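You operate a simulated robot arm through the tools that you are given. There is no shell and no other tool.

Carry out the task below with a simulated robot arm. There is one attempt and no reset: what you move stays moved.

## Task
Bring the lamp stand down to 1.30 m and pin it.
Fine: the blue lever frees the winch; lock it again.

The check looks at the end state, three seconds after you hand in, the way a careful person would. Anything else that was tipped, shoved, dropped, spilled or broken makes it a failure.

## Robot
A 7-joint arm with a three-finger gripper, fixed in place. Base frame: the origin is on the floor under the middle of its stand, x ahead of it, y to its left, z up. Readings come in m, rad, newtons and seconds.
It reaches about 1.342 m from its shoulder. Its first joint turns from -2.897 to 2.897 rad. Payload 2.69 kg.
The TCP is the grasp point between the finger pads, 0.03 m short of the fingertips. In the tool frame z runs along the fingers and y along their closing line. The gripper opens to 0.128 m; its body begins 0.117 m behind the TCP.
Orientation is that of the tool frame in the base frame, as [roll, pitch, yaw] about the fixed x, y, z axes, in that order (R = Rz(yaw) Ry(pitch) Rx(roll)). With the fingers straight down and closing along the base's y, the tool's x points along the base's -x, its y along +y and its z along -z.

## Interface
- The arm moves only by the tool apply_moves. Its argument "commands" is a list of rows, each an object (a shift or turn left out is 0, a gripper value left out holds the last) with "dp": the shift along the tool's x, y, z in m, a list of three; "angular": the turn, a rotation vector about the tool's x, y, z in rad, a list of three; "claw": the gripper command, from -1 (shut) to 1 (fully open), values between in proportion. In form: [{"dp": [tx, ty, tz], "angular": [rx, ry, rz], "claw": claw}, ...]. A call has 1 to 20 rows; each row is the pose to reach, as a shift and turn from the pose commanded when the call began, along the tool's axes at that moment. A row lasts 0.2 s, in which the tool goes at most 0.05 m and 0.15 rad; a call with a longer step from one row to the next is refused whole, and so is a gripper value outside its range. Where a pose cannot be reached the arm comes as near as it can. A force on the tool above 80 N (or 10 N above the force at the start of the call, whichever is more), or a blocked arm, ends the call early, and 0.2 s more pass. The fingers move at their own pace (about 0.127 m/s each) and stop on an object; they squeeze with about 40 N. The grip force told is the motor's: it shows also when the fingers shut on nothing. Time passes only in rows, and 0.2 s behind the last, so rows that repeat a pose let the fingers close. It gives the time, the measured TCP pose, the force on the tool (base axes), the opening and the grip force at its end, in the units of the frame above (readings bear some noise), with the torque about the TCP (base axes, N m) and any sound that the robot's microphone picked up.
- Cameras (640 x 400 px; columns grow to the right, rows downward): "scene" is fixed at [0.3997, -0.4981, 1.5344]; the picture's right is [0.82, -0.57, 0.00], its down [-0.22, -0.31, -0.92] and it looks along [0.53, 0.76, -0.38] (base axes); focal length 310 px, centre (320, 200). "wrist" rides on the gripper at [0.058, 0.054, -0.131] in the tool frame; the picture's right is [-0.68, 0.74, 0.00], its down [-0.62, -0.57, -0.55] and it looks along [-0.40, -0.37, 0.84] (tool axes); focal length 234 px, centre (320, 200). There is no depth. A picture from a camera that has moved, and an enlarged one, comes with that camera's place and axes in the base frame and with its lens.
- grab_frame(camera): a new picture of that camera. No time passes.
- slide_trunk(by): moves the trunk up (or, below 0, down) by that many m; the arm rides with it, the base frame stays. It gives what a move gives, with no picture.
- close_up(camera, box): a new picture of the part [left, top, right, bottom] of that camera's present view, enlarged. No time passes.
- finish_job(): hands the job in; it is judged then, once.

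Places have to be worked out from the pictures, the camera data and where the tool is seen. Open the gripper and draw the arm clear of the work before you hand the job in, unless the task says otherwise.

The tools are called after "Emit:" by a JSON object that holds its "fn" and its "kwargs". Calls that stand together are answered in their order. apply_moves: Moves the arm, as the interface text tells. Its arguments: {"type":"object","properties":{"commands":{"type":"array","items":{"type":"object","properties":{"dp":{"type":"array","items":{"type":"number"}},"angular":{"type":"array","items":{"type":"number"}},"claw":{"type":"number"}}}}},"required":["commands"]} The other tools are called the same way: slide_trunk (by) moves the trunk up or down; grab_frame (camera) takes a picture; close_up (camera, box) takes an enlarged picture of a part of a camera's view; finish_job () hands the job in.

At the start:

```text
t: 0.0
eef_pos: [0.5071, -0.2765, 1.4284]
tool_rot: [3.141, -0.001, 3.141]
contact_force: [0.0, 0.1, -0.3]
moment: [-0.02, -0.02, 0.0]
gripper_width: 0.128
finger_force: 0.1
trunk travel left (down, up): [-0.15, 0.2]
```

scene: 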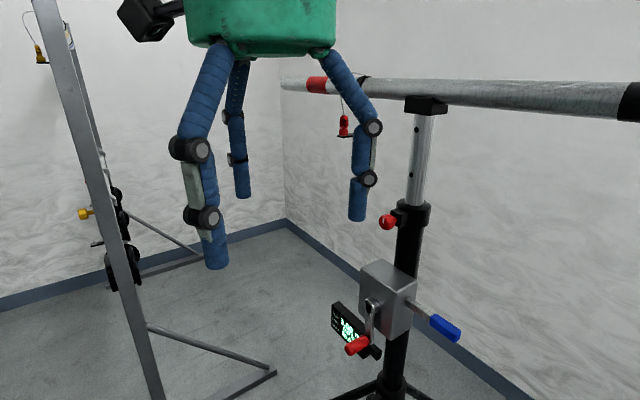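
wrist: 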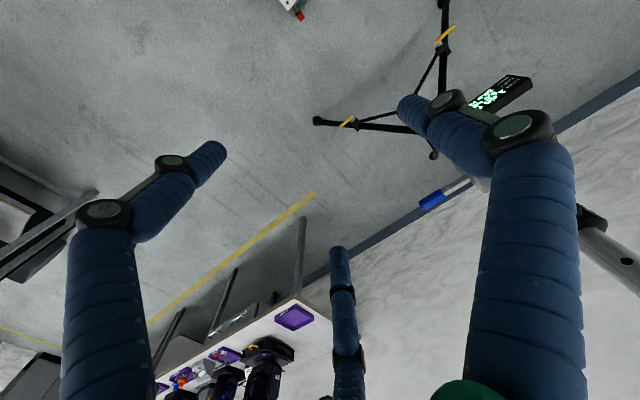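

I start by looking closer at the stand, its display, and the levers before moving anything.

Emit:
{"fn": "close_up", "kwargs": {"camera": "scene", "box": [320, 240, 480, 400]}}

Emit:
{"fn": "close_up", "kwargs": {"camera": "scene", "box": [320, 60, 480, 240]}}

Emit:
{"fn": "close_up", "kwargs": {"camera": "scene", "box": [0, 0, 200, 320]}}

Emit:
{"fn": "close_up", "kwargs": {"camera": "wrist", "box": [380, 40, 640, 240]}}

```text
2.50 times, centred on (400, 320) of scene
camera zoom: at [0.3997, -0.4981, 1.5344], right [0.82, -0.57, 0.0], down [-0.22, -0.31, -0.92], along [0.53, 0.76, -0.38], focal length 776 px, centre (120, -100)
```

zoom: 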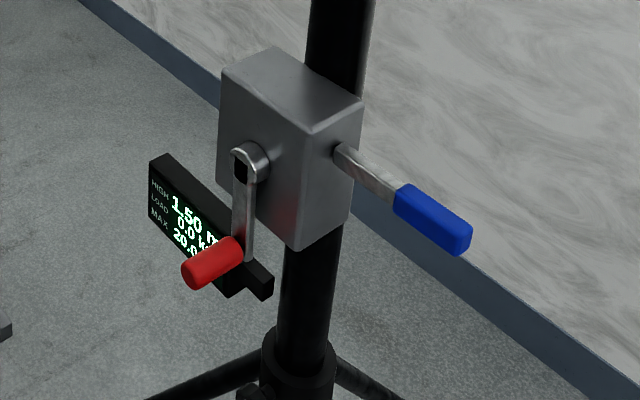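

```text
2.22 times, centred on (400, 150) of scene
camera zoom: at [0.3997, -0.4981, 1.5344], right [0.82, -0.57, 0.0], down [-0.22, -0.31, -0.92], along [0.53, 0.76, -0.38], focal length 690 px, centre (142, 311)
```

zoom: 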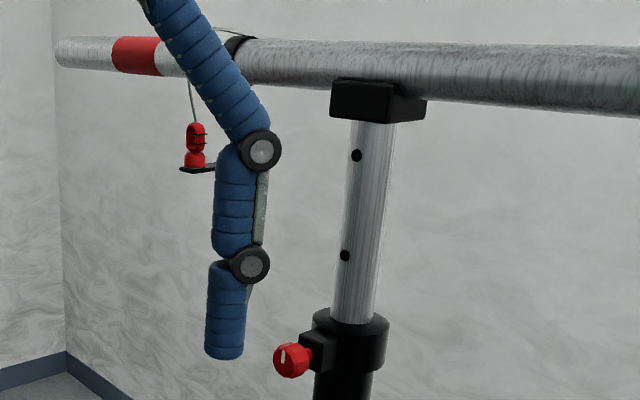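

```text
1.25 times, centred on (100, 160) of scene
camera zoom: at [0.3997, -0.4981, 1.5344], right [0.82, -0.57, 0.0], down [-0.22, -0.31, -0.92], along [0.53, 0.76, -0.38], focal length 388 px, centre (595, 250)
```

zoom: 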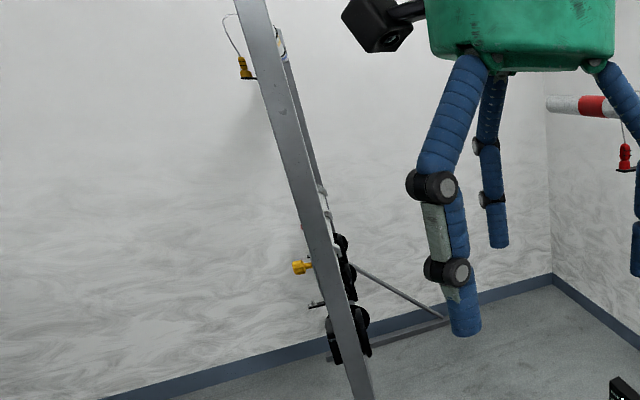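

```text
2.00 times, centred on (510, 140) of wrist
camera zoom: at [0.4484, -0.223, 1.561], right [0.68, 0.74, 0.0], down [0.62, -0.57, 0.55], along [0.4, -0.37, -0.84], focal length 468 px, centre (-60, 320)
```

zoom: 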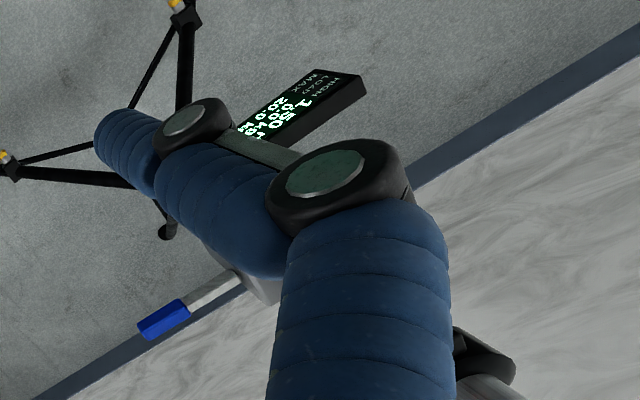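

The display reads 1.50 m with no load. I want a bigger view of the red collar knob, the hanging red piece, and the winch crank/lever before deciding how the mechanism works.

Emit:
{"fn": "close_up", "kwargs": {"camera": "scene", "box": [370, 195, 440, 245]}}

Emit:
{"fn": "close_up", "kwargs": {"camera": "scene", "box": [320, 70, 390, 150]}}

Emit:
{"fn": "close_up", "kwargs": {"camera": "scene", "box": [325, 255, 470, 365]}}

Emit:
{"fn": "close_up", "kwargs": {"camera": "scene", "box": [10, 0, 80, 70]}}

Emit:
{"fn": "close_up", "kwargs": {"camera": "scene", "box": [60, 170, 180, 300]}}

```text
8.00 times, centred on (405, 220) of scene
camera zoom: at [0.3997, -0.4981, 1.5344], right [0.82, -0.57, 0.0], down [-0.22, -0.31, -0.92], along [0.53, 0.76, -0.38], focal length 2484 px, centre (-360, 40)
```

zoom: 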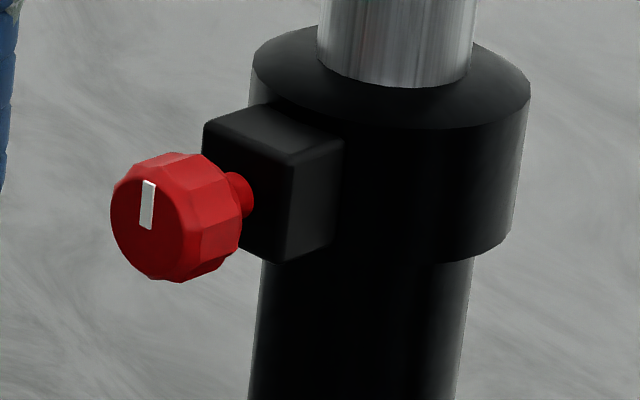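

```text
5.00 times, centred on (355, 110) of scene
camera zoom: at [0.3997, -0.4981, 1.5344], right [0.82, -0.57, 0.0], down [-0.22, -0.31, -0.92], along [0.53, 0.76, -0.38], focal length 1553 px, centre (145, 650)
```

zoom: 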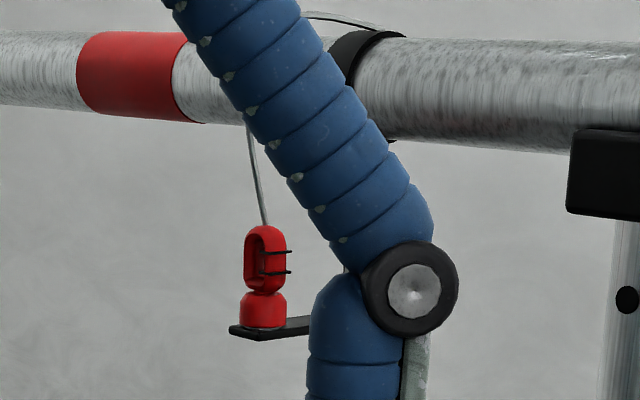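

```text
3.64 times, centred on (398, 310) of scene
camera zoom: at [0.3997, -0.4981, 1.5344], right [0.82, -0.57, 0.0], down [-0.22, -0.31, -0.92], along [0.53, 0.76, -0.38], focal length 1129 px, centre (38, -200)
```

zoom: 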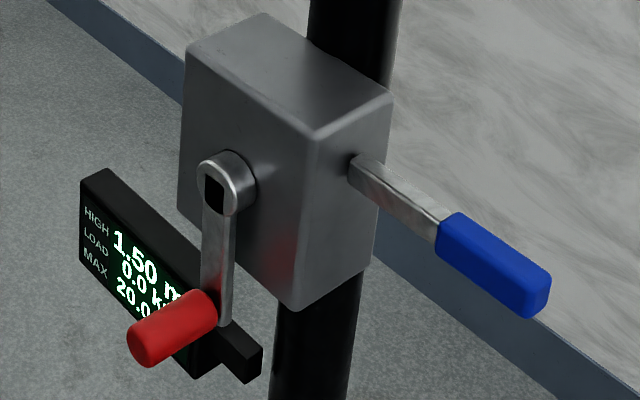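

```text
5.71 times, centred on (45, 35) of scene
camera zoom: at [0.3997, -0.4981, 1.5344], right [0.82, -0.57, 0.0], down [-0.22, -0.31, -0.92], along [0.53, 0.76, -0.38], focal length 1774 px, centre (1891, 1143)
```

zoom: 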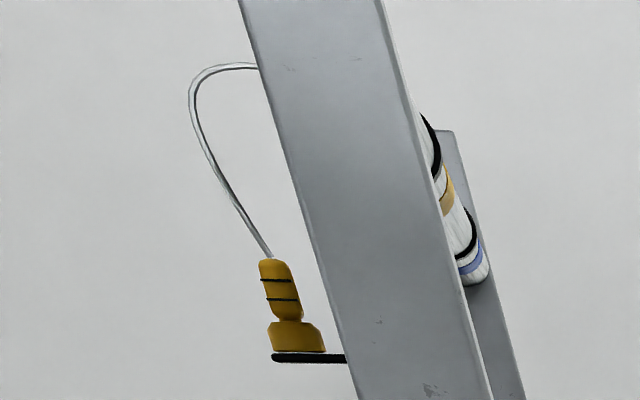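

```text
3.08 times, centred on (120, 235) of scene
camera zoom: at [0.3997, -0.4981, 1.5344], right [0.82, -0.57, 0.0], down [-0.22, -0.31, -0.92], along [0.53, 0.76, -0.38], focal length 955 px, centre (935, 92)
```

zoom: 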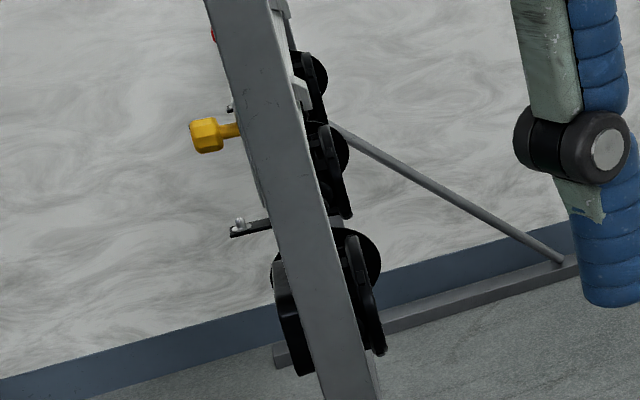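

The stand's mast seems to be near x≈0.92–0.97, y≈-0.1, with the crank facing me (-x) and the blue lever sticking out toward -y. I'll pull the hand back and pitch it to point along +x so both cameras see the mechanism better.

Emit:
{"fn": "apply_moves", "kwargs": {"commands": [{"dp": [0.005, 0.0148, 0.015], "angular": [0, -0.131, 0]}, {"dp": [0.0095, 0.0295, 0.03], "angular": [0, -0.262, 0]}, {"dp": [0.0143, 0.0443, 0.045], "angular": [0, -0.393, 0]}, {"dp": [0.019, 0.059, 0.06], "angular": [0, -0.524, 0]}, {"dp": [0.0238, 0.0738, 0.075], "angular": [0, -0.654, 0]}, {"dp": [0.0285, 0.0885, 0.09], "angular": [0, -0.785, 0]}, {"dp": [0.0333, 0.1033, 0.105], "angular": [0, -0.916, 0]}, {"dp": [0.038, 0.118, 0.12], "angular": [0, -1.047, 0]}, {"dp": [0.0428, 0.1328, 0.135], "angular": [0, -1.178, 0]}, {"dp": [0.0475, 0.1475, 0.15], "angular": [0, -1.309, 0]}, {"dp": [0.0523, 0.1623, 0.165], "angular": [0, -1.44, 0]}, {"dp": [0.057, 0.177, 0.18], "angular": [0, -1.5708, 0]}, {"dp": [0.057, 0.177, 0.18], "angular": [0, -1.5708, 0]}]}}

```text
t: 2.8
eef_pos: [0.4501, -0.0992, 1.248]
tool_rot: [-0.351, 1.569, -0.351]
contact_force: [0.3, -1.0, 0.1]
moment: [-0.02, 0.01, -0.02]
gripper_width: 0.1279
finger_force: 0.0
trunk travel left (down, up): [-0.15, 0.2]
```

The move went as commanded: the TCP is at (0.45, -0.10, 1.25), pointing +x. Now I'll take pictures from both cameras.

Emit:
{"fn": "grab_frame", "kwargs": {"camera": "scene"}}

Emit:
{"fn": "grab_frame", "kwargs": {"camera": "wrist"}}

```text
taken
```

scene: 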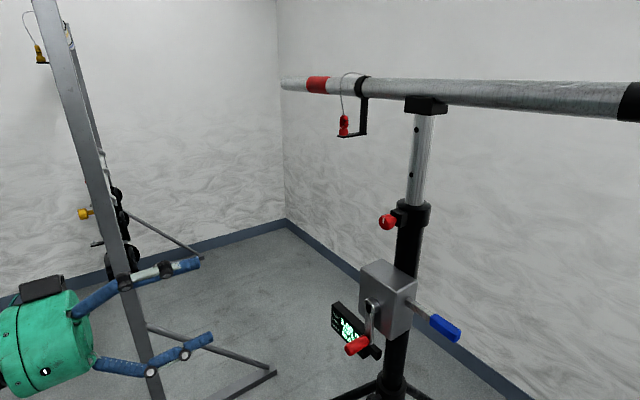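

```text
taken
camera wrist: at [0.318, -0.0455, 1.1908], right [0.0, 0.74, 0.68], down [-0.55, -0.57, 0.62], along [0.84, -0.37, 0.41], focal length 234 px, centre (320, 200)
```

wrist: 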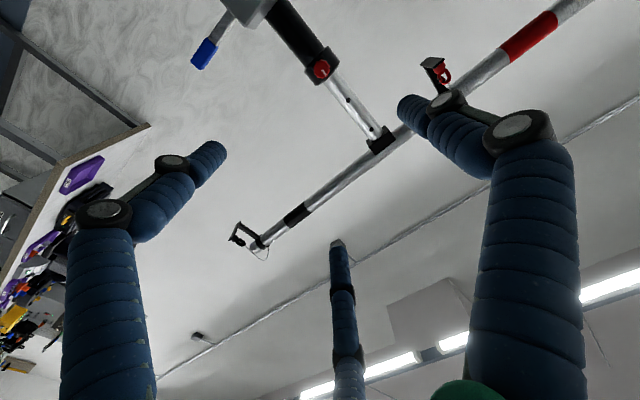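

The hanging red plug sits on an L‑holder clamped on the pipe, and another black one is at the far end, so the lowering must be smooth. I'll zoom in on the mast, knob and lever from this side.

Emit:
{"fn": "close_up", "kwargs": {"camera": "wrist", "box": [180, 0, 440, 160]}}

Emit:
{"fn": "close_up", "kwargs": {"camera": "wrist", "box": [280, 30, 400, 110]}}

Emit:
{"fn": "close_up", "kwargs": {"camera": "scene", "box": [320, 60, 470, 160]}}

Emit:
{"fn": "close_up", "kwargs": {"camera": "wrist", "box": [210, 190, 320, 270]}}

Emit:
{"fn": "close_up", "kwargs": {"camera": "scene", "box": [325, 290, 405, 400]}}

```text
2.46 times, centred on (310, 80) of wrist
camera zoom: at [0.318, -0.0455, 1.1908], right [0.0, 0.74, 0.68], down [-0.55, -0.57, 0.62], along [0.84, -0.37, 0.41], focal length 576 px, centre (345, 495)
```

zoom: 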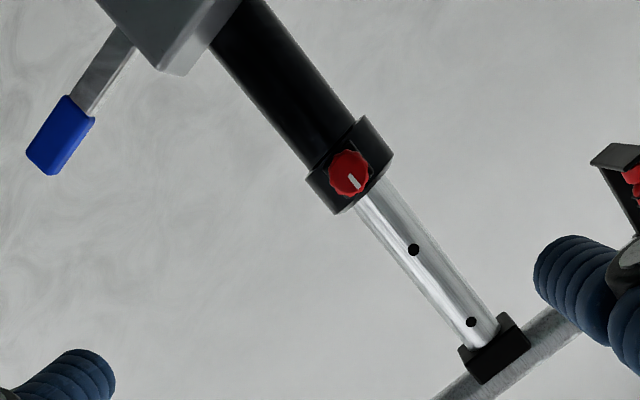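

```text
5.00 times, centred on (340, 70) of wrist
camera zoom: at [0.318, -0.0455, 1.1908], right [0.0, 0.74, 0.68], down [-0.55, -0.57, 0.62], along [0.84, -0.37, 0.41], focal length 1171 px, centre (220, 850)
```

zoom: 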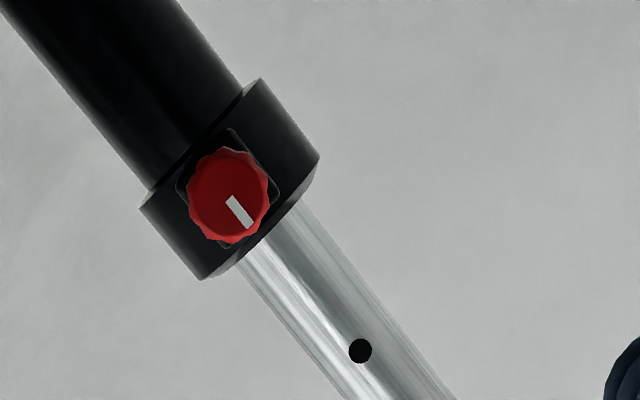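

```text
4.00 times, centred on (395, 110) of scene
camera zoom: at [0.3997, -0.4981, 1.5344], right [0.82, -0.57, 0.0], down [-0.22, -0.31, -0.92], along [0.53, 0.76, -0.38], focal length 1242 px, centre (20, 560)
```

zoom: 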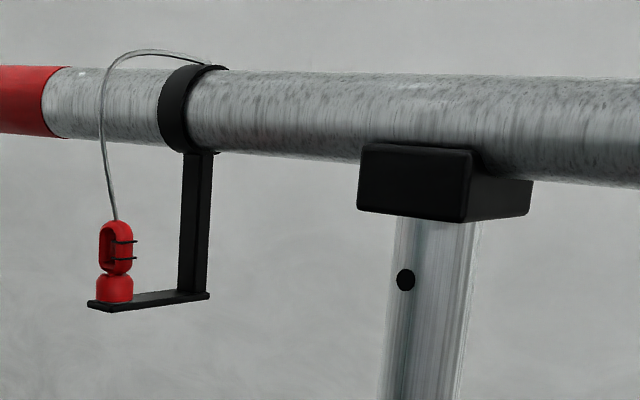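

```text
5.00 times, centred on (265, 230) of wrist
camera zoom: at [0.318, -0.0455, 1.1908], right [0.0, 0.74, 0.68], down [-0.55, -0.57, 0.62], along [0.84, -0.37, 0.41], focal length 1171 px, centre (595, 50)
```

zoom: 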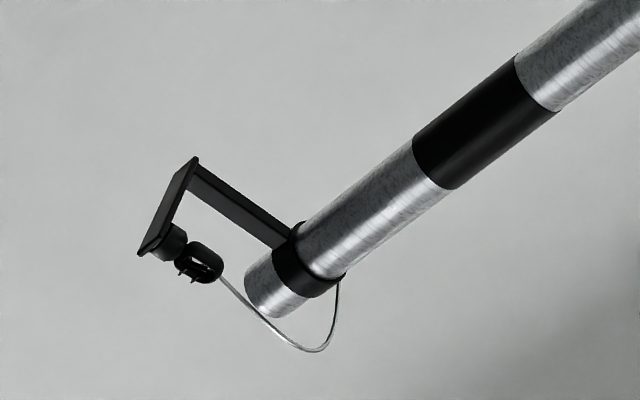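

```text
3.64 times, centred on (365, 345) of scene
camera zoom: at [0.3997, -0.4981, 1.5344], right [0.82, -0.57, 0.0], down [-0.22, -0.31, -0.92], along [0.53, 0.76, -0.38], focal length 1129 px, centre (156, -327)
```

zoom: 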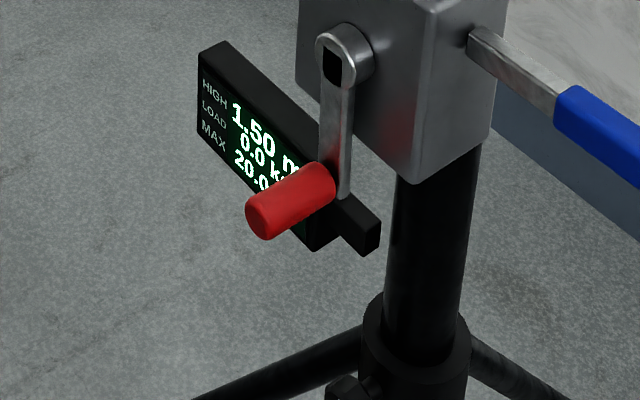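

Triangulating from both cameras: knob ≈ (0.883, -0.068, 1.224), upper hole ≈ (0.949, -0.069, 1.423) (exactly 0.2 m above the pin, so it is the 1.30 m hole), blue grip ≈ (0.906, -0.233, 1.03), crank hub ≈ (0.85, -0.07, 1.00). The enlarged pictures are sharp, so I'll zoom hard on the lever root, knob stalk and crank.

Emit:
{"fn": "close_up", "kwargs": {"camera": "scene", "box": [395, 290, 465, 345]}}

Emit:
{"fn": "close_up", "kwargs": {"camera": "scene", "box": [376, 205, 408, 235]}}

Emit:
{"fn": "close_up", "kwargs": {"camera": "scene", "box": [340, 290, 390, 365]}}

Emit:
{"fn": "close_up", "kwargs": {"camera": "wrist", "box": [180, 0, 280, 75]}}

Emit:
{"fn": "close_up", "kwargs": {"camera": "wrist", "box": [300, 50, 345, 90]}}

```text
7.27 times, centred on (430, 318) of scene
camera zoom: at [0.3997, -0.4981, 1.5344], right [0.82, -0.57, 0.0], down [-0.22, -0.31, -0.92], along [0.53, 0.76, -0.38], focal length 2258 px, centre (-480, -654)
```

zoom: 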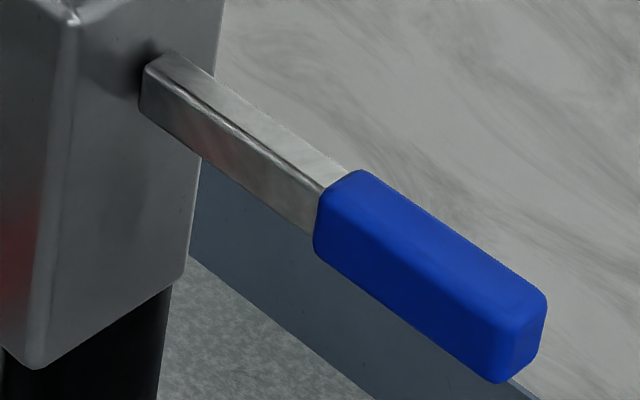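

```text
13.33 times, centred on (392, 220) of scene
camera zoom: at [0.3997, -0.4981, 1.5344], right [0.82, -0.57, 0.0], down [-0.22, -0.31, -0.92], along [0.53, 0.76, -0.38], focal length 4140 px, centre (-640, -67)
```

zoom: 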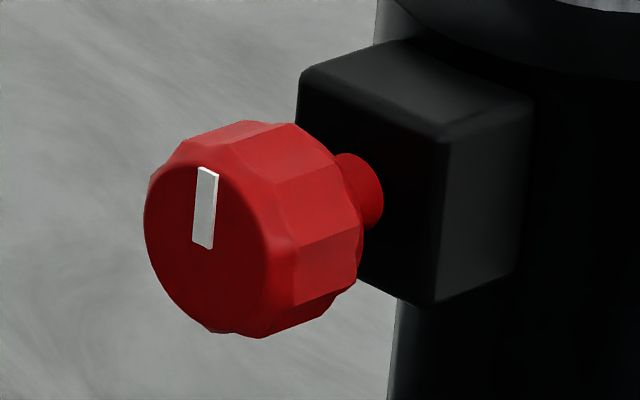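

```text
5.33 times, centred on (365, 328) of scene
camera zoom: at [0.3997, -0.4981, 1.5344], right [0.82, -0.57, 0.0], down [-0.22, -0.31, -0.92], along [0.53, 0.76, -0.38], focal length 1656 px, centre (80, -480)
```

zoom: 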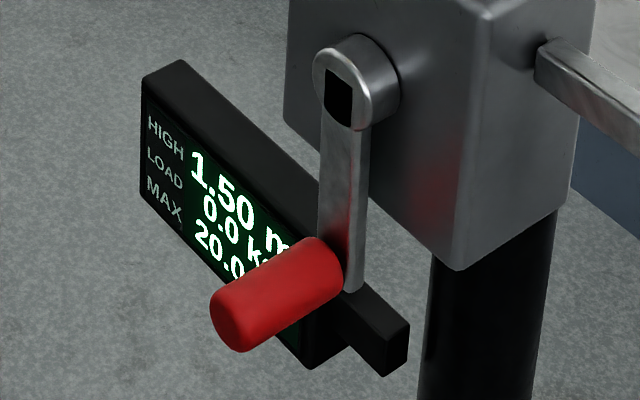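

```text
5.33 times, centred on (230, 38) of wrist
camera zoom: at [0.318, -0.0455, 1.1908], right [0.0, 0.74, 0.68], down [-0.55, -0.57, 0.62], along [0.84, -0.37, 0.41], focal length 1249 px, centre (800, 1067)
```

zoom: 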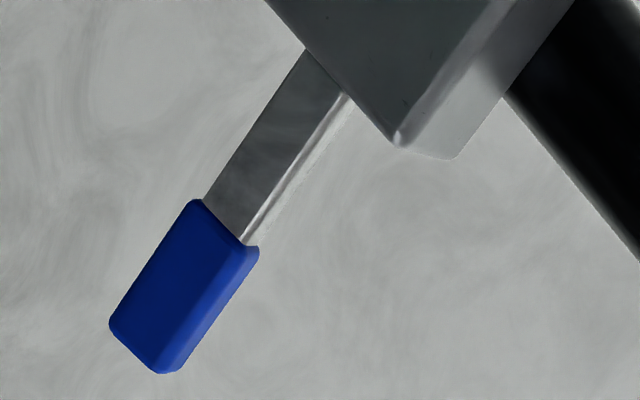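

```text
10.00 times, centred on (322, 70) of wrist
camera zoom: at [0.318, -0.0455, 1.1908], right [0.0, 0.74, 0.68], down [-0.55, -0.57, 0.62], along [0.84, -0.37, 0.41], focal length 2342 px, centre (295, 1500)
```

zoom: 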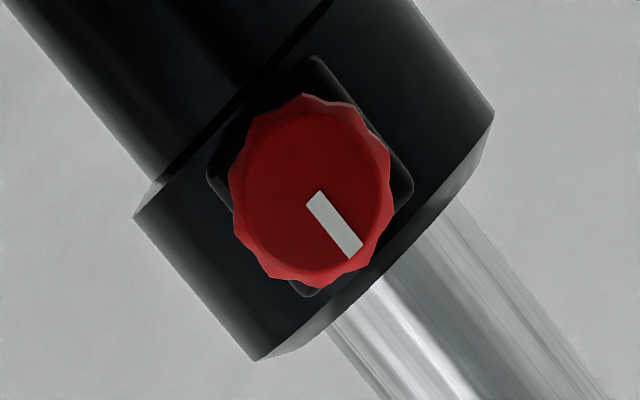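

The knob's white mark points straight up and the stalk is visible; the lever is a horizontal bar along -y. Before grasping anything I'll close and reopen the fingers in free air to learn how they converge.

Emit:
{"fn": "apply_moves", "kwargs": {"commands": [{"claw": 0.0}, {"claw": -0.6}, {"claw": -0.6}, {"claw": -0.6}, {"claw": -0.6}, {"claw": -0.6}]}}

Emit:
{"fn": "grab_frame", "kwargs": {"camera": "wrist"}}

Emit:
{"fn": "close_up", "kwargs": {"camera": "scene", "box": [0, 230, 240, 400]}}

```text
t: 4.2
eef_pos: [0.4502, -0.0983, 1.2483]
tool_rot: [-1.916, 1.57, -1.914]
contact_force: [-0.3, -0.7, 0.6]
moment: [-0.01, -0.05, -0.04]
gripper_width: 0.0255
finger_force: 0.2
trunk travel left (down, up): [-0.15, 0.2]
```

```text
taken
camera wrist: at [0.3181, -0.0456, 1.1909], right [0.0, 0.74, 0.68], down [-0.55, -0.57, 0.62], along [0.84, -0.37, 0.4], focal length 234 px, centre (320, 200)
```

wrist: 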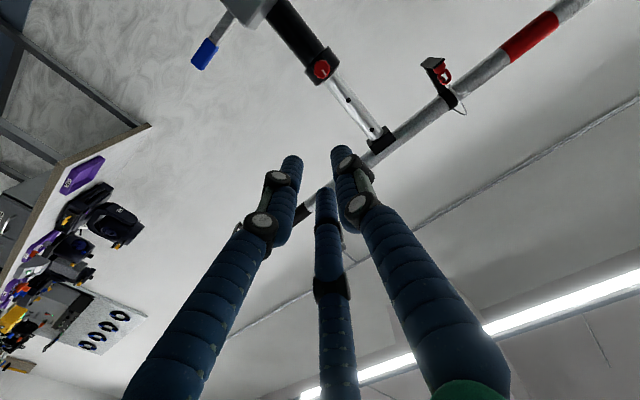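

```text
2.35 times, centred on (120, 315) of scene
camera zoom: at [0.3997, -0.4981, 1.5344], right [0.82, -0.57, 0.0], down [-0.22, -0.31, -0.92], along [0.53, 0.76, -0.38], focal length 731 px, centre (791, -71)
```

zoom: 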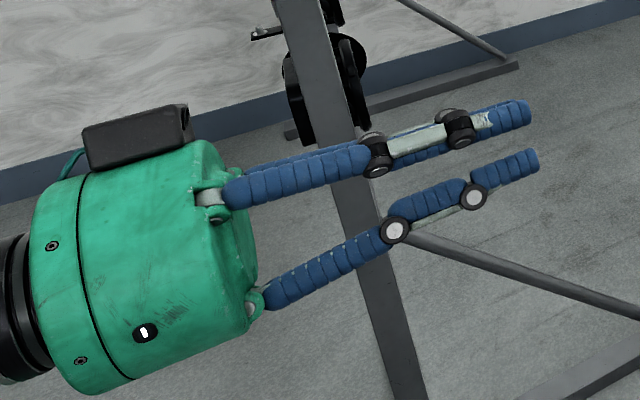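

All three fingers converge concentrically, ideal for the round knob and crank handle. The knob face is at about (0.874, -0.068, 1.223); I open and advance to a standoff in front of it.

Emit:
{"fn": "apply_moves", "kwargs": {"commands": [{"dp": [0.003, 0.004, 0.04], "claw": 1}, {"dp": [0.006, 0.008, 0.08], "claw": 1}, {"dp": [0.009, 0.012, 0.12], "claw": 1}, {"dp": [0.012, 0.016, 0.16], "claw": 1}, {"dp": [0.015, 0.02, 0.2], "claw": 1}, {"dp": [0.018, 0.024, 0.24], "claw": 1}, {"dp": [0.022, 0.028, 0.28], "claw": 1}, {"dp": [0.025, 0.031, 0.32], "claw": 1}, {"dp": [0.025, 0.031, 0.34], "claw": 1}, {"dp": [0.025, 0.031, 0.34], "claw": 1}]}}

Emit:
{"fn": "grab_frame", "kwargs": {"camera": "scene"}}

Emit:
{"fn": "grab_frame", "kwargs": {"camera": "wrist"}}

```text
t: 6.4
eef_pos: [0.7912, -0.0807, 1.2287]
tool_rot: [-3.113, 1.568, -3.1]
contact_force: [-0.4, -0.5, -0.4]
moment: [-0.01, -0.02, -0.06]
gripper_width: 0.1281
finger_force: 0.0
out of reach, approached as far as the arm can: row 8, 9, 10
trunk travel left (down, up): [-0.15, 0.2]
```

```text
taken
```

scene: 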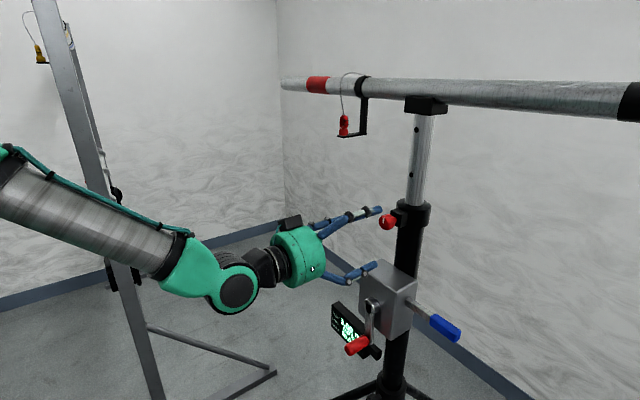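

```text
taken
camera wrist: at [0.6586, -0.0285, 1.1711], right [-0.01, 0.74, 0.68], down [-0.54, -0.57, 0.62], along [0.84, -0.36, 0.4], focal length 234 px, centre (320, 200)
```

wrist: 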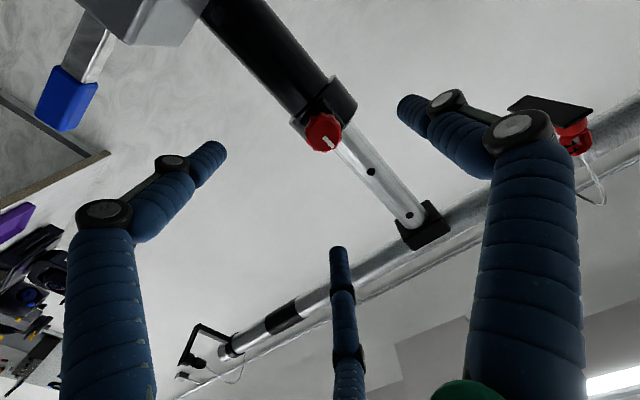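

The arm hit its reach limit here (the forearm slopes down and the wrist can't pitch up further), stopping at (0.791, -0.081, 1.229). I'll back off and lower the trunk 0.15 m so the forearm comes in flatter.

Emit:
{"fn": "apply_moves", "kwargs": {"commands": [{"dp": [0, 0, -0.04]}, {"dp": [0, 0, -0.08]}, {"dp": [0, 0, -0.12]}, {"dp": [0, 0, -0.16]}, {"dp": [0, 0, -0.2]}]}}

Emit:
{"fn": "slide_trunk", "kwargs": {"by": -0.15}}

Emit:
{"fn": "grab_frame", "kwargs": {"camera": "scene"}}

```text
t: 7.6
eef_pos: [0.5904, -0.0781, 1.2262]
tool_rot: [-0.988, 1.57, -0.985]
contact_force: [0.2, 0.2, -0.2]
moment: [0.02, -0.03, 0.02]
gripper_width: 0.128
finger_force: 0.2
trunk travel left (down, up): [-0.15, 0.2]
```

```text
t: 9.3
eef_pos: [0.5921, -0.0782, 1.0753]
tool_rot: [2.623, 1.569, 2.625]
contact_force: [-0.3, 0.2, 0.8]
moment: [-0.03, 0.0, 0.0]
gripper_width: 0.128
finger_force: 0.0
trunk travel left (down, up): [0.0, 0.35]
```

```text
taken
```

scene: 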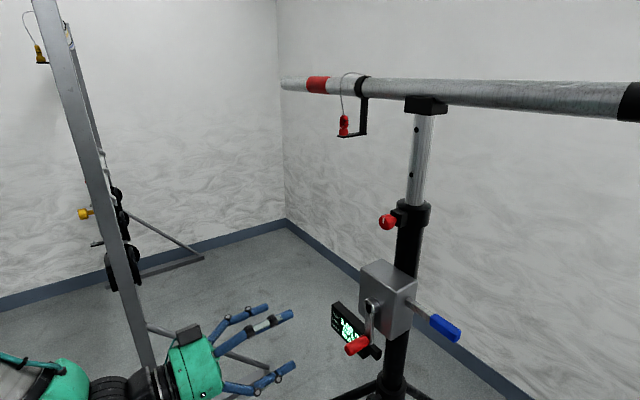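

Trunk is down and the TCP is at (0.592, -0.078, 1.075). I raise and advance to the knob standoff again to check reach from this lower shoulder.

Emit:
{"fn": "apply_moves", "kwargs": {"commands": [{"dp": [-0.045, 0.002, 0.01]}, {"dp": [-0.09, 0.004, 0.02]}, {"dp": [-0.125, 0.006, 0.05]}, {"dp": [-0.147, 0.008, 0.09]}, {"dp": [-0.147, 0.01, 0.13]}, {"dp": [-0.147, 0.012, 0.17]}, {"dp": [-0.147, 0.012, 0.21]}, {"dp": [-0.147, 0.012, 0.225]}, {"dp": [-0.147, 0.012, 0.225]}]}}

Emit:
{"fn": "grab_frame", "kwargs": {"camera": "scene"}}

Emit:
{"fn": "grab_frame", "kwargs": {"camera": "wrist"}}

```text
t: 11.3
eef_pos: [0.8162, -0.0648, 1.2232]
tool_rot: [2.947, 1.571, 2.949]
contact_force: [0.0, 0.3, -0.6]
moment: [-0.01, -0.07, 0.0]
gripper_width: 0.1278
finger_force: 0.1
trunk travel left (down, up): [0.0, 0.35]
```

```text
taken
```

scene: 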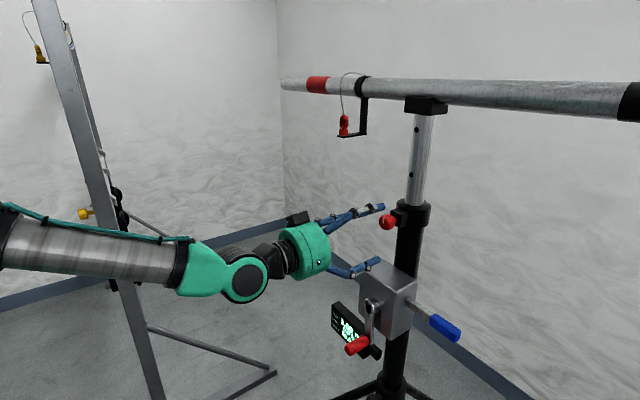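

```text
taken
camera wrist: at [0.6849, -0.0113, 1.1653], right [0.0, 0.74, 0.68], down [-0.55, -0.57, 0.62], along [0.84, -0.37, 0.4], focal length 234 px, centre (320, 200)
```

wrist: 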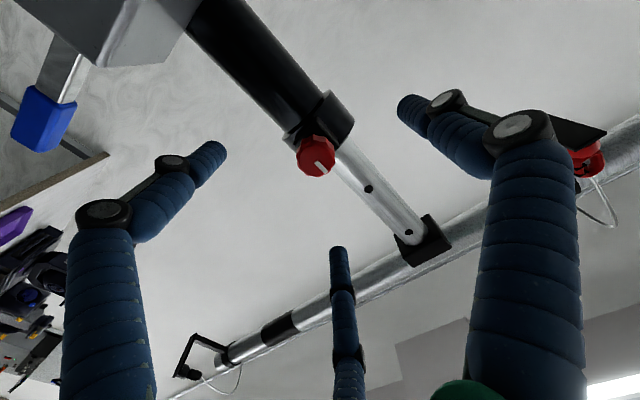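

Reach is fine now, and the knob re-measures at (0.88, -0.068, 1.223). I move in around it with open fingers to x≈0.872.

Emit:
{"fn": "apply_moves", "kwargs": {"commands": [{"dp": [0, -0.002, 0.02]}, {"dp": [0, -0.003, 0.04]}, {"dp": [0, -0.003, 0.055]}, {"dp": [0, -0.003, 0.055]}]}}

Emit:
{"fn": "close_up", "kwargs": {"camera": "scene", "box": [320, 180, 440, 280]}}

Emit:
{"fn": "grab_frame", "kwargs": {"camera": "wrist"}}

```text
t: 12.3
eef_pos: [0.8719, -0.0692, 1.2229]
tool_rot: [-0.069, 1.569, -0.067]
contact_force: [-1.2, -0.5, -0.2]
moment: [0.02, -0.04, -0.02]
gripper_width: 0.1281
finger_force: 0.0
trunk travel left (down, up): [0.0, 0.35]
```

```text
4.00 times, centred on (380, 230) of scene
camera zoom: at [0.3997, -0.4981, 1.5344], right [0.82, -0.57, 0.0], down [-0.22, -0.31, -0.92], along [0.53, 0.76, -0.38], focal length 1242 px, centre (80, 80)
```

zoom: 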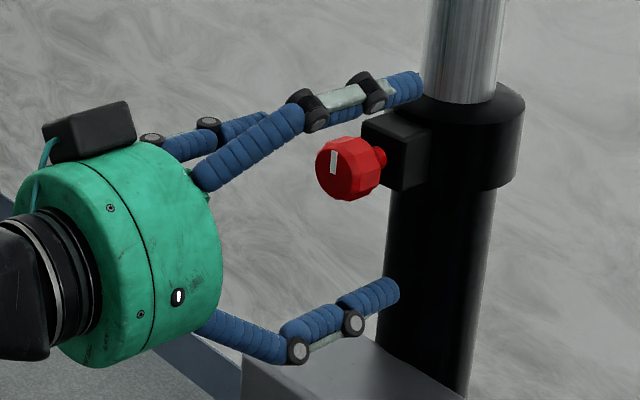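

```text
taken
camera wrist: at [0.7395, -0.0158, 1.165], right [0.0, 0.74, 0.68], down [-0.55, -0.57, 0.62], along [0.84, -0.37, 0.4], focal length 234 px, centre (320, 200)
```

wrist: 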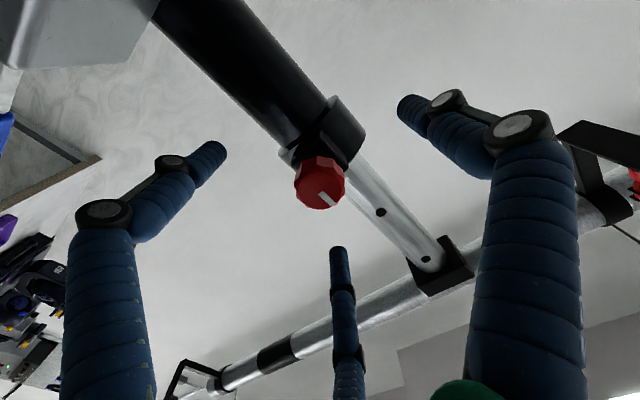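

The knob sits centred between the three fingers with the tips just ahead of the block. I close on it without moving.

Emit:
{"fn": "apply_moves", "kwargs": {"commands": [{"claw": 0.2}, {"claw": -0.2}, {"claw": -1}, {"claw": -1}, {"claw": -1}, {"claw": -1}]}}

Emit:
{"fn": "close_up", "kwargs": {"camera": "scene", "box": [340, 180, 440, 260]}}

Emit:
{"fn": "close_up", "kwargs": {"camera": "wrist", "box": [240, 100, 440, 260]}}

```text
t: 13.8
eef_pos: [0.8727, -0.0685, 1.2224]
tool_rot: [-0.118, 1.57, -0.116]
contact_force: [0.3, 0.6, -1.3]
moment: [0.05, -0.01, -0.06]
gripper_width: 0.0323
finger_force: 45.0
trunk travel left (down, up): [0.0, 0.35]
```

```text
5.00 times, centred on (390, 220) of scene
camera zoom: at [0.3997, -0.4981, 1.5344], right [0.82, -0.57, 0.0], down [-0.22, -0.31, -0.92], along [0.53, 0.76, -0.38], focal length 1553 px, centre (-30, 100)
```

zoom: 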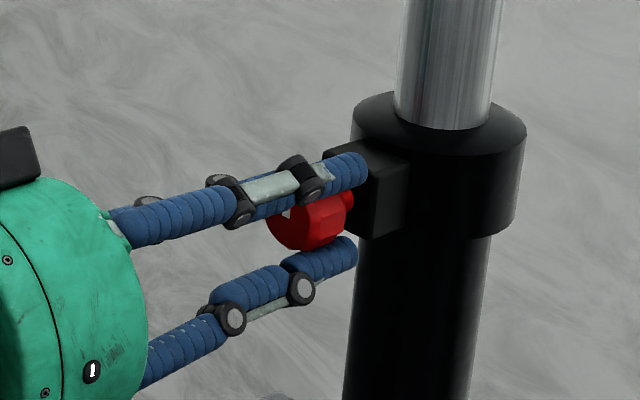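

```text
2.50 times, centred on (340, 180) of wrist
camera zoom: at [0.7392, -0.0158, 1.165], right [0.0, 0.74, 0.68], down [-0.55, -0.57, 0.62], along [0.84, -0.37, 0.4], focal length 585 px, centre (270, 250)
```

zoom: 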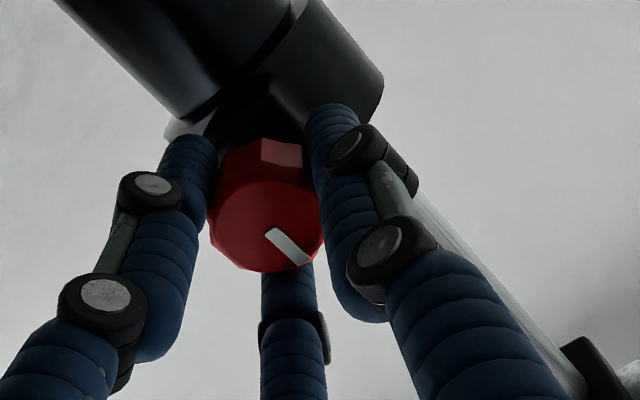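

Firm grip on the knob (width 0.032, 45 N) with no net force. I pull gently back along -x in small steps, watching force and sound.

Emit:
{"fn": "apply_moves", "kwargs": {"commands": [{"dp": [0, 0, -0.003]}, {"dp": [0, 0, -0.006]}, {"dp": [0, 0, -0.006]}]}}

```text
t: 14.6
eef_pos: [0.8649, -0.0696, 1.2225]
tool_rot: [0.703, 1.571, 0.705]
contact_force: [-0.4, -4.5, -1.5]
moment: [0.05, -0.02, -0.18]
gripper_width: 0.0319
finger_force: 44.7
trunk travel left (down, up): [0.0, 0.35]
```

Moved 6–8 mm with almost no axial force. I'll check whether the knob came along or the fingers slid.

Emit:
{"fn": "close_up", "kwargs": {"camera": "scene", "box": [365, 200, 415, 240]}}

Emit:
{"fn": "close_up", "kwargs": {"camera": "wrist", "box": [240, 100, 440, 260]}}

```text
10.00 times, centred on (390, 220) of scene
camera zoom: at [0.3997, -0.4981, 1.5344], right [0.82, -0.57, 0.0], down [-0.22, -0.31, -0.92], along [0.53, 0.76, -0.38], focal length 3105 px, centre (-380, 0)
```

zoom: 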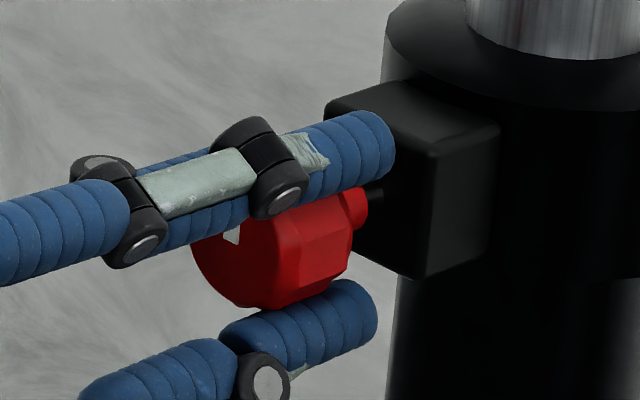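

```text
2.50 times, centred on (340, 180) of wrist
camera zoom: at [0.7328, -0.0158, 1.1649], right [0.0, 0.74, 0.68], down [-0.55, -0.57, 0.62], along [0.84, -0.37, 0.4], focal length 585 px, centre (270, 250)
```

zoom: 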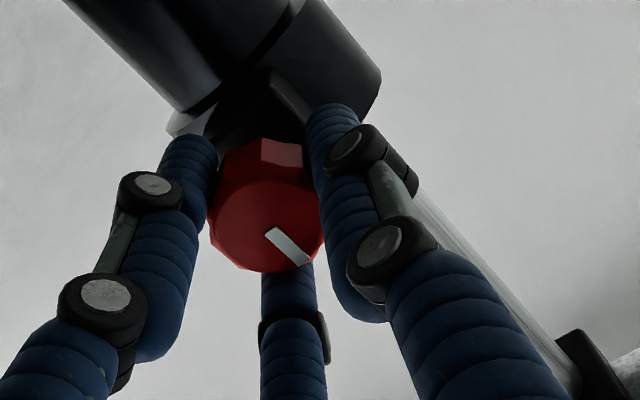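

The knob came along: a dark plunger shaft is now visible behind the red neck. I continue pulling in small steps until I feel the end stop.

Emit:
{"fn": "apply_moves", "kwargs": {"commands": [{"dp": [0, 0, -0.003]}, {"dp": [0, 0, -0.006]}, {"dp": [0, 0, -0.006]}]}}

Emit:
{"fn": "close_up", "kwargs": {"camera": "scene", "box": [365, 200, 415, 240]}}

Emit:
{"fn": "close_up", "kwargs": {"camera": "scene", "box": [325, 290, 405, 360]}}

```text
t: 15.3
eef_pos: [0.8581, -0.0691, 1.2218]
tool_rot: [2.687, 1.569, 2.687]
contact_force: [0.5, -8.5, -1.7]
moment: [0.03, -0.01, -0.23]
gripper_width: 0.0324
finger_force: 45.0
trunk travel left (down, up): [0.0, 0.35]
```

```text
10.00 times, centred on (390, 220) of scene
camera zoom: at [0.3997, -0.4981, 1.5344], right [0.82, -0.57, 0.0], down [-0.22, -0.31, -0.92], along [0.53, 0.76, -0.38], focal length 3105 px, centre (-380, 0)
```

zoom: 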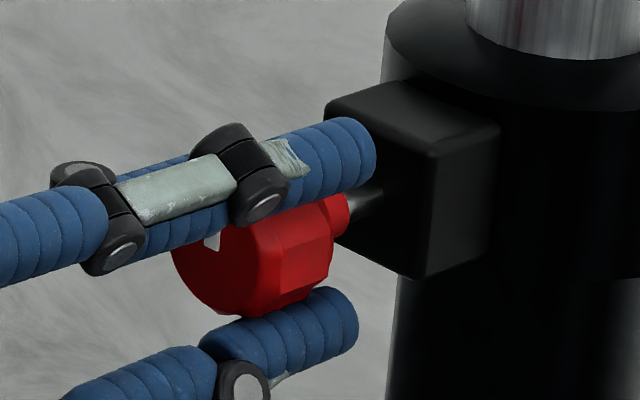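

```text
5.71 times, centred on (365, 325) of scene
camera zoom: at [0.3997, -0.4981, 1.5344], right [0.82, -0.57, 0.0], down [-0.22, -0.31, -0.92], along [0.53, 0.76, -0.38], focal length 1774 px, centre (63, -514)
```

zoom: 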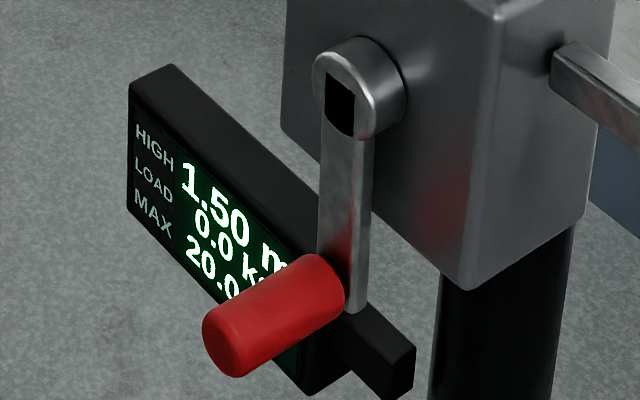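

The plunger keeps coming and the height still reads 1.50 m; there's a small sideways force (-8.5 N in y), so I ease 1 mm toward -y and keep pulling.

Emit:
{"fn": "apply_moves", "kwargs": {"commands": [{"dp": [0, -0.001, -0.002]}, {"dp": [0, -0.001, -0.004]}, {"dp": [0, -0.001, -0.006]}, {"dp": [0, -0.001, -0.006]}]}}

Emit:
{"fn": "close_up", "kwargs": {"camera": "scene", "box": [365, 200, 415, 240]}}

Emit:
{"fn": "close_up", "kwargs": {"camera": "wrist", "box": [240, 100, 440, 260]}}

```text
t: 16.4
eef_pos: [0.8513, -0.069, 1.2228]
tool_rot: [-2.704, 1.57, -2.704]
contact_force: [-0.4, 1.9, -5.9]
moment: [0.05, -0.08, 0.14]
gripper_width: 0.0324
finger_force: 45.7
trunk travel left (down, up): [0.0, 0.35]
```

```text
10.00 times, centred on (390, 220) of scene
camera zoom: at [0.3997, -0.4981, 1.5344], right [0.82, -0.57, 0.0], down [-0.22, -0.31, -0.92], along [0.53, 0.76, -0.38], focal length 3105 px, centre (-380, 0)
```

zoom: 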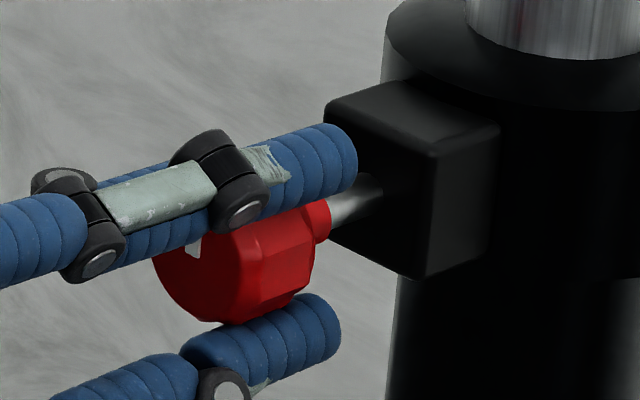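

```text
2.50 times, centred on (340, 180) of wrist
camera zoom: at [0.7209, -0.0159, 1.1651], right [0.0, 0.74, 0.68], down [-0.55, -0.57, 0.62], along [0.84, -0.37, 0.4], focal length 585 px, centre (270, 250)
```

zoom: 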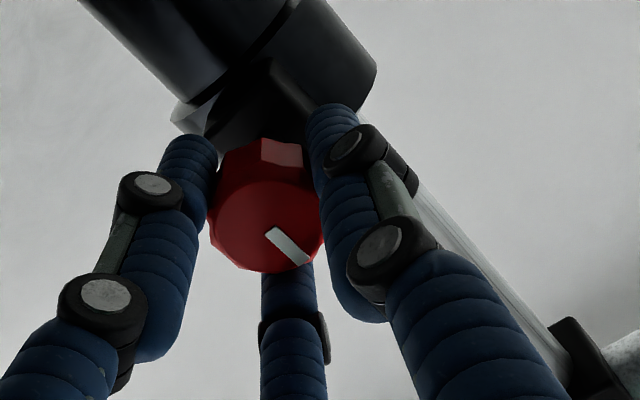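

The plunger is out about 20 mm with still no axial resistance. I pull a little more looking for its end stop.

Emit:
{"fn": "apply_moves", "kwargs": {"commands": [{"dp": [0, 0, -0.002]}, {"dp": [0, 0, -0.004]}, {"dp": [0, 0, -0.006]}, {"dp": [0, 0, -0.006]}]}}

Emit:
{"fn": "close_up", "kwargs": {"camera": "scene", "box": [365, 200, 415, 240]}}

```text
t: 17.4
eef_pos: [0.8468, -0.0702, 1.2219]
tool_rot: [0.008, 1.57, 0.011]
contact_force: [0.4, 1.6, -1.5]
moment: [0.06, 0.02, -0.06]
gripper_width: 0.0322
finger_force: 45.0
trunk travel left (down, up): [0.0, 0.35]
```

```text
10.00 times, centred on (390, 220) of scene
camera zoom: at [0.3997, -0.4981, 1.5344], right [0.82, -0.57, 0.0], down [-0.22, -0.31, -0.92], along [0.53, 0.76, -0.38], focal length 3105 px, centre (-380, 0)
```

zoom: 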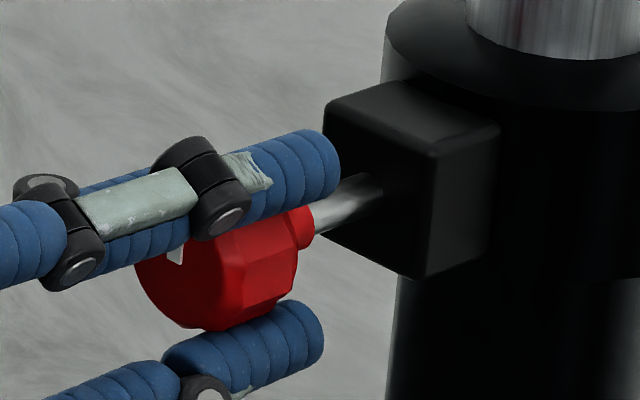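

About 26 mm out and no spring force felt. I release gently here to see whether the plunger stays out or snaps back (harmless, since the mast hasn't moved).

Emit:
{"fn": "apply_moves", "kwargs": {"commands": [{"claw": -0.3}, {"claw": 0.2}, {"claw": 0.2}, {"claw": 0.2}]}}

Emit:
{"fn": "close_up", "kwargs": {"camera": "scene", "box": [365, 200, 415, 240]}}

Emit:
{"fn": "close_up", "kwargs": {"camera": "wrist", "box": [240, 100, 440, 260]}}

```text
t: 18.4
eef_pos: [0.8477, -0.07, 1.2215]
tool_rot: [-2.812, 1.569, -2.813]
contact_force: [0.1, -0.4, 0.1]
moment: [0.03, 0.02, 0.0]
gripper_width: 0.0768
finger_force: 0.0
trunk travel left (down, up): [0.0, 0.35]
```

```text
10.00 times, centred on (390, 220) of scene
camera zoom: at [0.3997, -0.4981, 1.5344], right [0.82, -0.57, 0.0], down [-0.22, -0.31, -0.92], along [0.53, 0.76, -0.38], focal length 3105 px, centre (-380, 0)
```

zoom: 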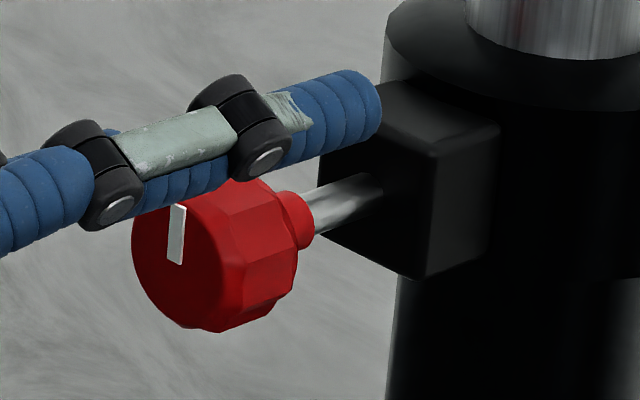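

```text
2.50 times, centred on (340, 180) of wrist
camera zoom: at [0.7155, -0.0158, 1.1643], right [0.0, 0.74, 0.68], down [-0.55, -0.57, 0.62], along [0.84, -0.37, 0.4], focal length 585 px, centre (270, 250)
```

zoom: 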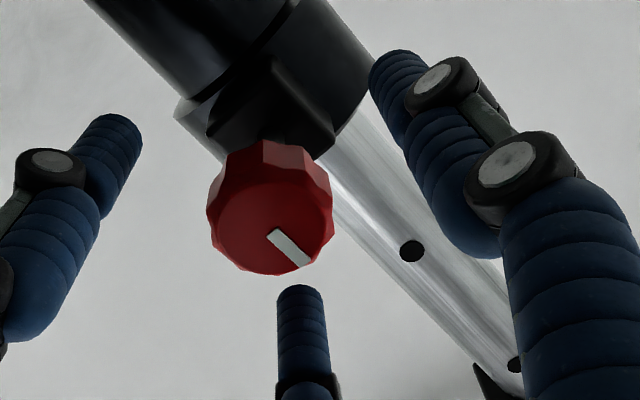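

It stays out by itself (no spring return). To be sure it's fully withdrawn, I regrip and pull a bit more, feeling for the end stop.

Emit:
{"fn": "apply_moves", "kwargs": {"commands": [{"claw": -0.3}, {"claw": -1}, {"claw": -1}, {"claw": -1}, {"dp": [0, 0, -0.003]}, {"dp": [0, 0, -0.006]}, {"dp": [0, 0, -0.009]}, {"dp": [0, 0, -0.009]}]}}

Emit:
{"fn": "close_up", "kwargs": {"camera": "scene", "box": [365, 200, 415, 240]}}

```text
t: 20.1
eef_pos: [0.8378, -0.0699, 1.2217]
tool_rot: [-0.011, 1.57, -0.009]
contact_force: [-0.2, -2.5, 7.5]
moment: [0.09, -0.07, -0.16]
gripper_width: 0.0323
finger_force: 45.1
trunk travel left (down, up): [0.0, 0.35]
```

```text
10.00 times, centred on (390, 220) of scene
camera zoom: at [0.3997, -0.4981, 1.5344], right [0.82, -0.57, 0.0], down [-0.22, -0.31, -0.92], along [0.53, 0.76, -0.38], focal length 3105 px, centre (-380, 0)
```

zoom: 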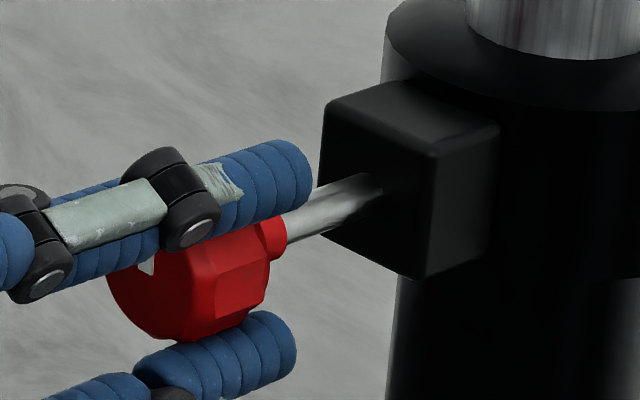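

The plunger is now ~35 mm out with a clear shiny shaft, well beyond the tube wall, and it stays put. I release it and back away, then check the display.

Emit:
{"fn": "apply_moves", "kwargs": {"commands": [{"claw": -0.3}, {"claw": 0.3}, {"claw": 1}, {"claw": 1}, {"dp": [0, 0, -0.03], "claw": 1}, {"dp": [0, 0, -0.07], "claw": 1}, {"dp": [0, 0, -0.11], "claw": 1}, {"dp": [0, 0, -0.15], "claw": 1}]}}

Emit:
{"fn": "close_up", "kwargs": {"camera": "scene", "box": [325, 180, 455, 360]}}

Emit:
{"fn": "close_up", "kwargs": {"camera": "scene", "box": [325, 290, 405, 360]}}

```text
t: 21.9
eef_pos: [0.6901, -0.0691, 1.2232]
tool_rot: [0.077, 1.571, 0.078]
contact_force: [1.9, -0.6, 0.7]
moment: [0.02, -0.05, 0.02]
gripper_width: 0.1282
finger_force: 0.0
trunk travel left (down, up): [0.0, 0.35]
```

```text
2.22 times, centred on (390, 270) of scene
camera zoom: at [0.3997, -0.4981, 1.5344], right [0.82, -0.57, 0.0], down [-0.22, -0.31, -0.92], along [0.53, 0.76, -0.38], focal length 690 px, centre (164, 44)
```

zoom: 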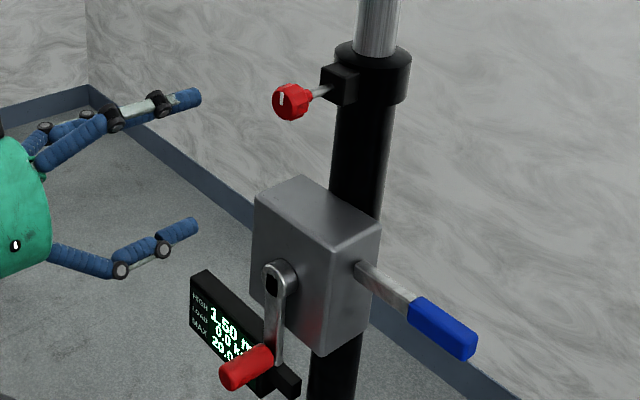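

```text
5.71 times, centred on (365, 325) of scene
camera zoom: at [0.3997, -0.4981, 1.5344], right [0.82, -0.57, 0.0], down [-0.22, -0.31, -0.92], along [0.53, 0.76, -0.38], focal length 1774 px, centre (63, -514)
```

zoom: 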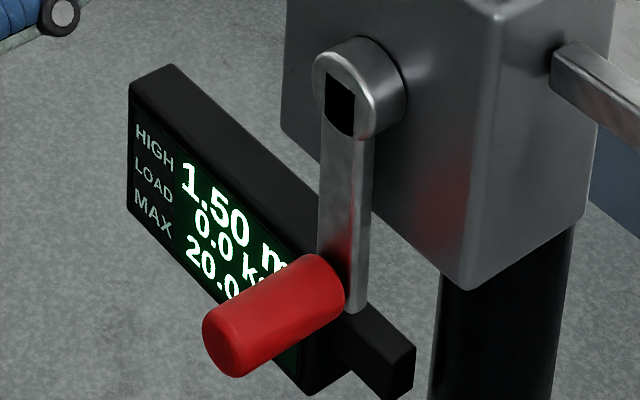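

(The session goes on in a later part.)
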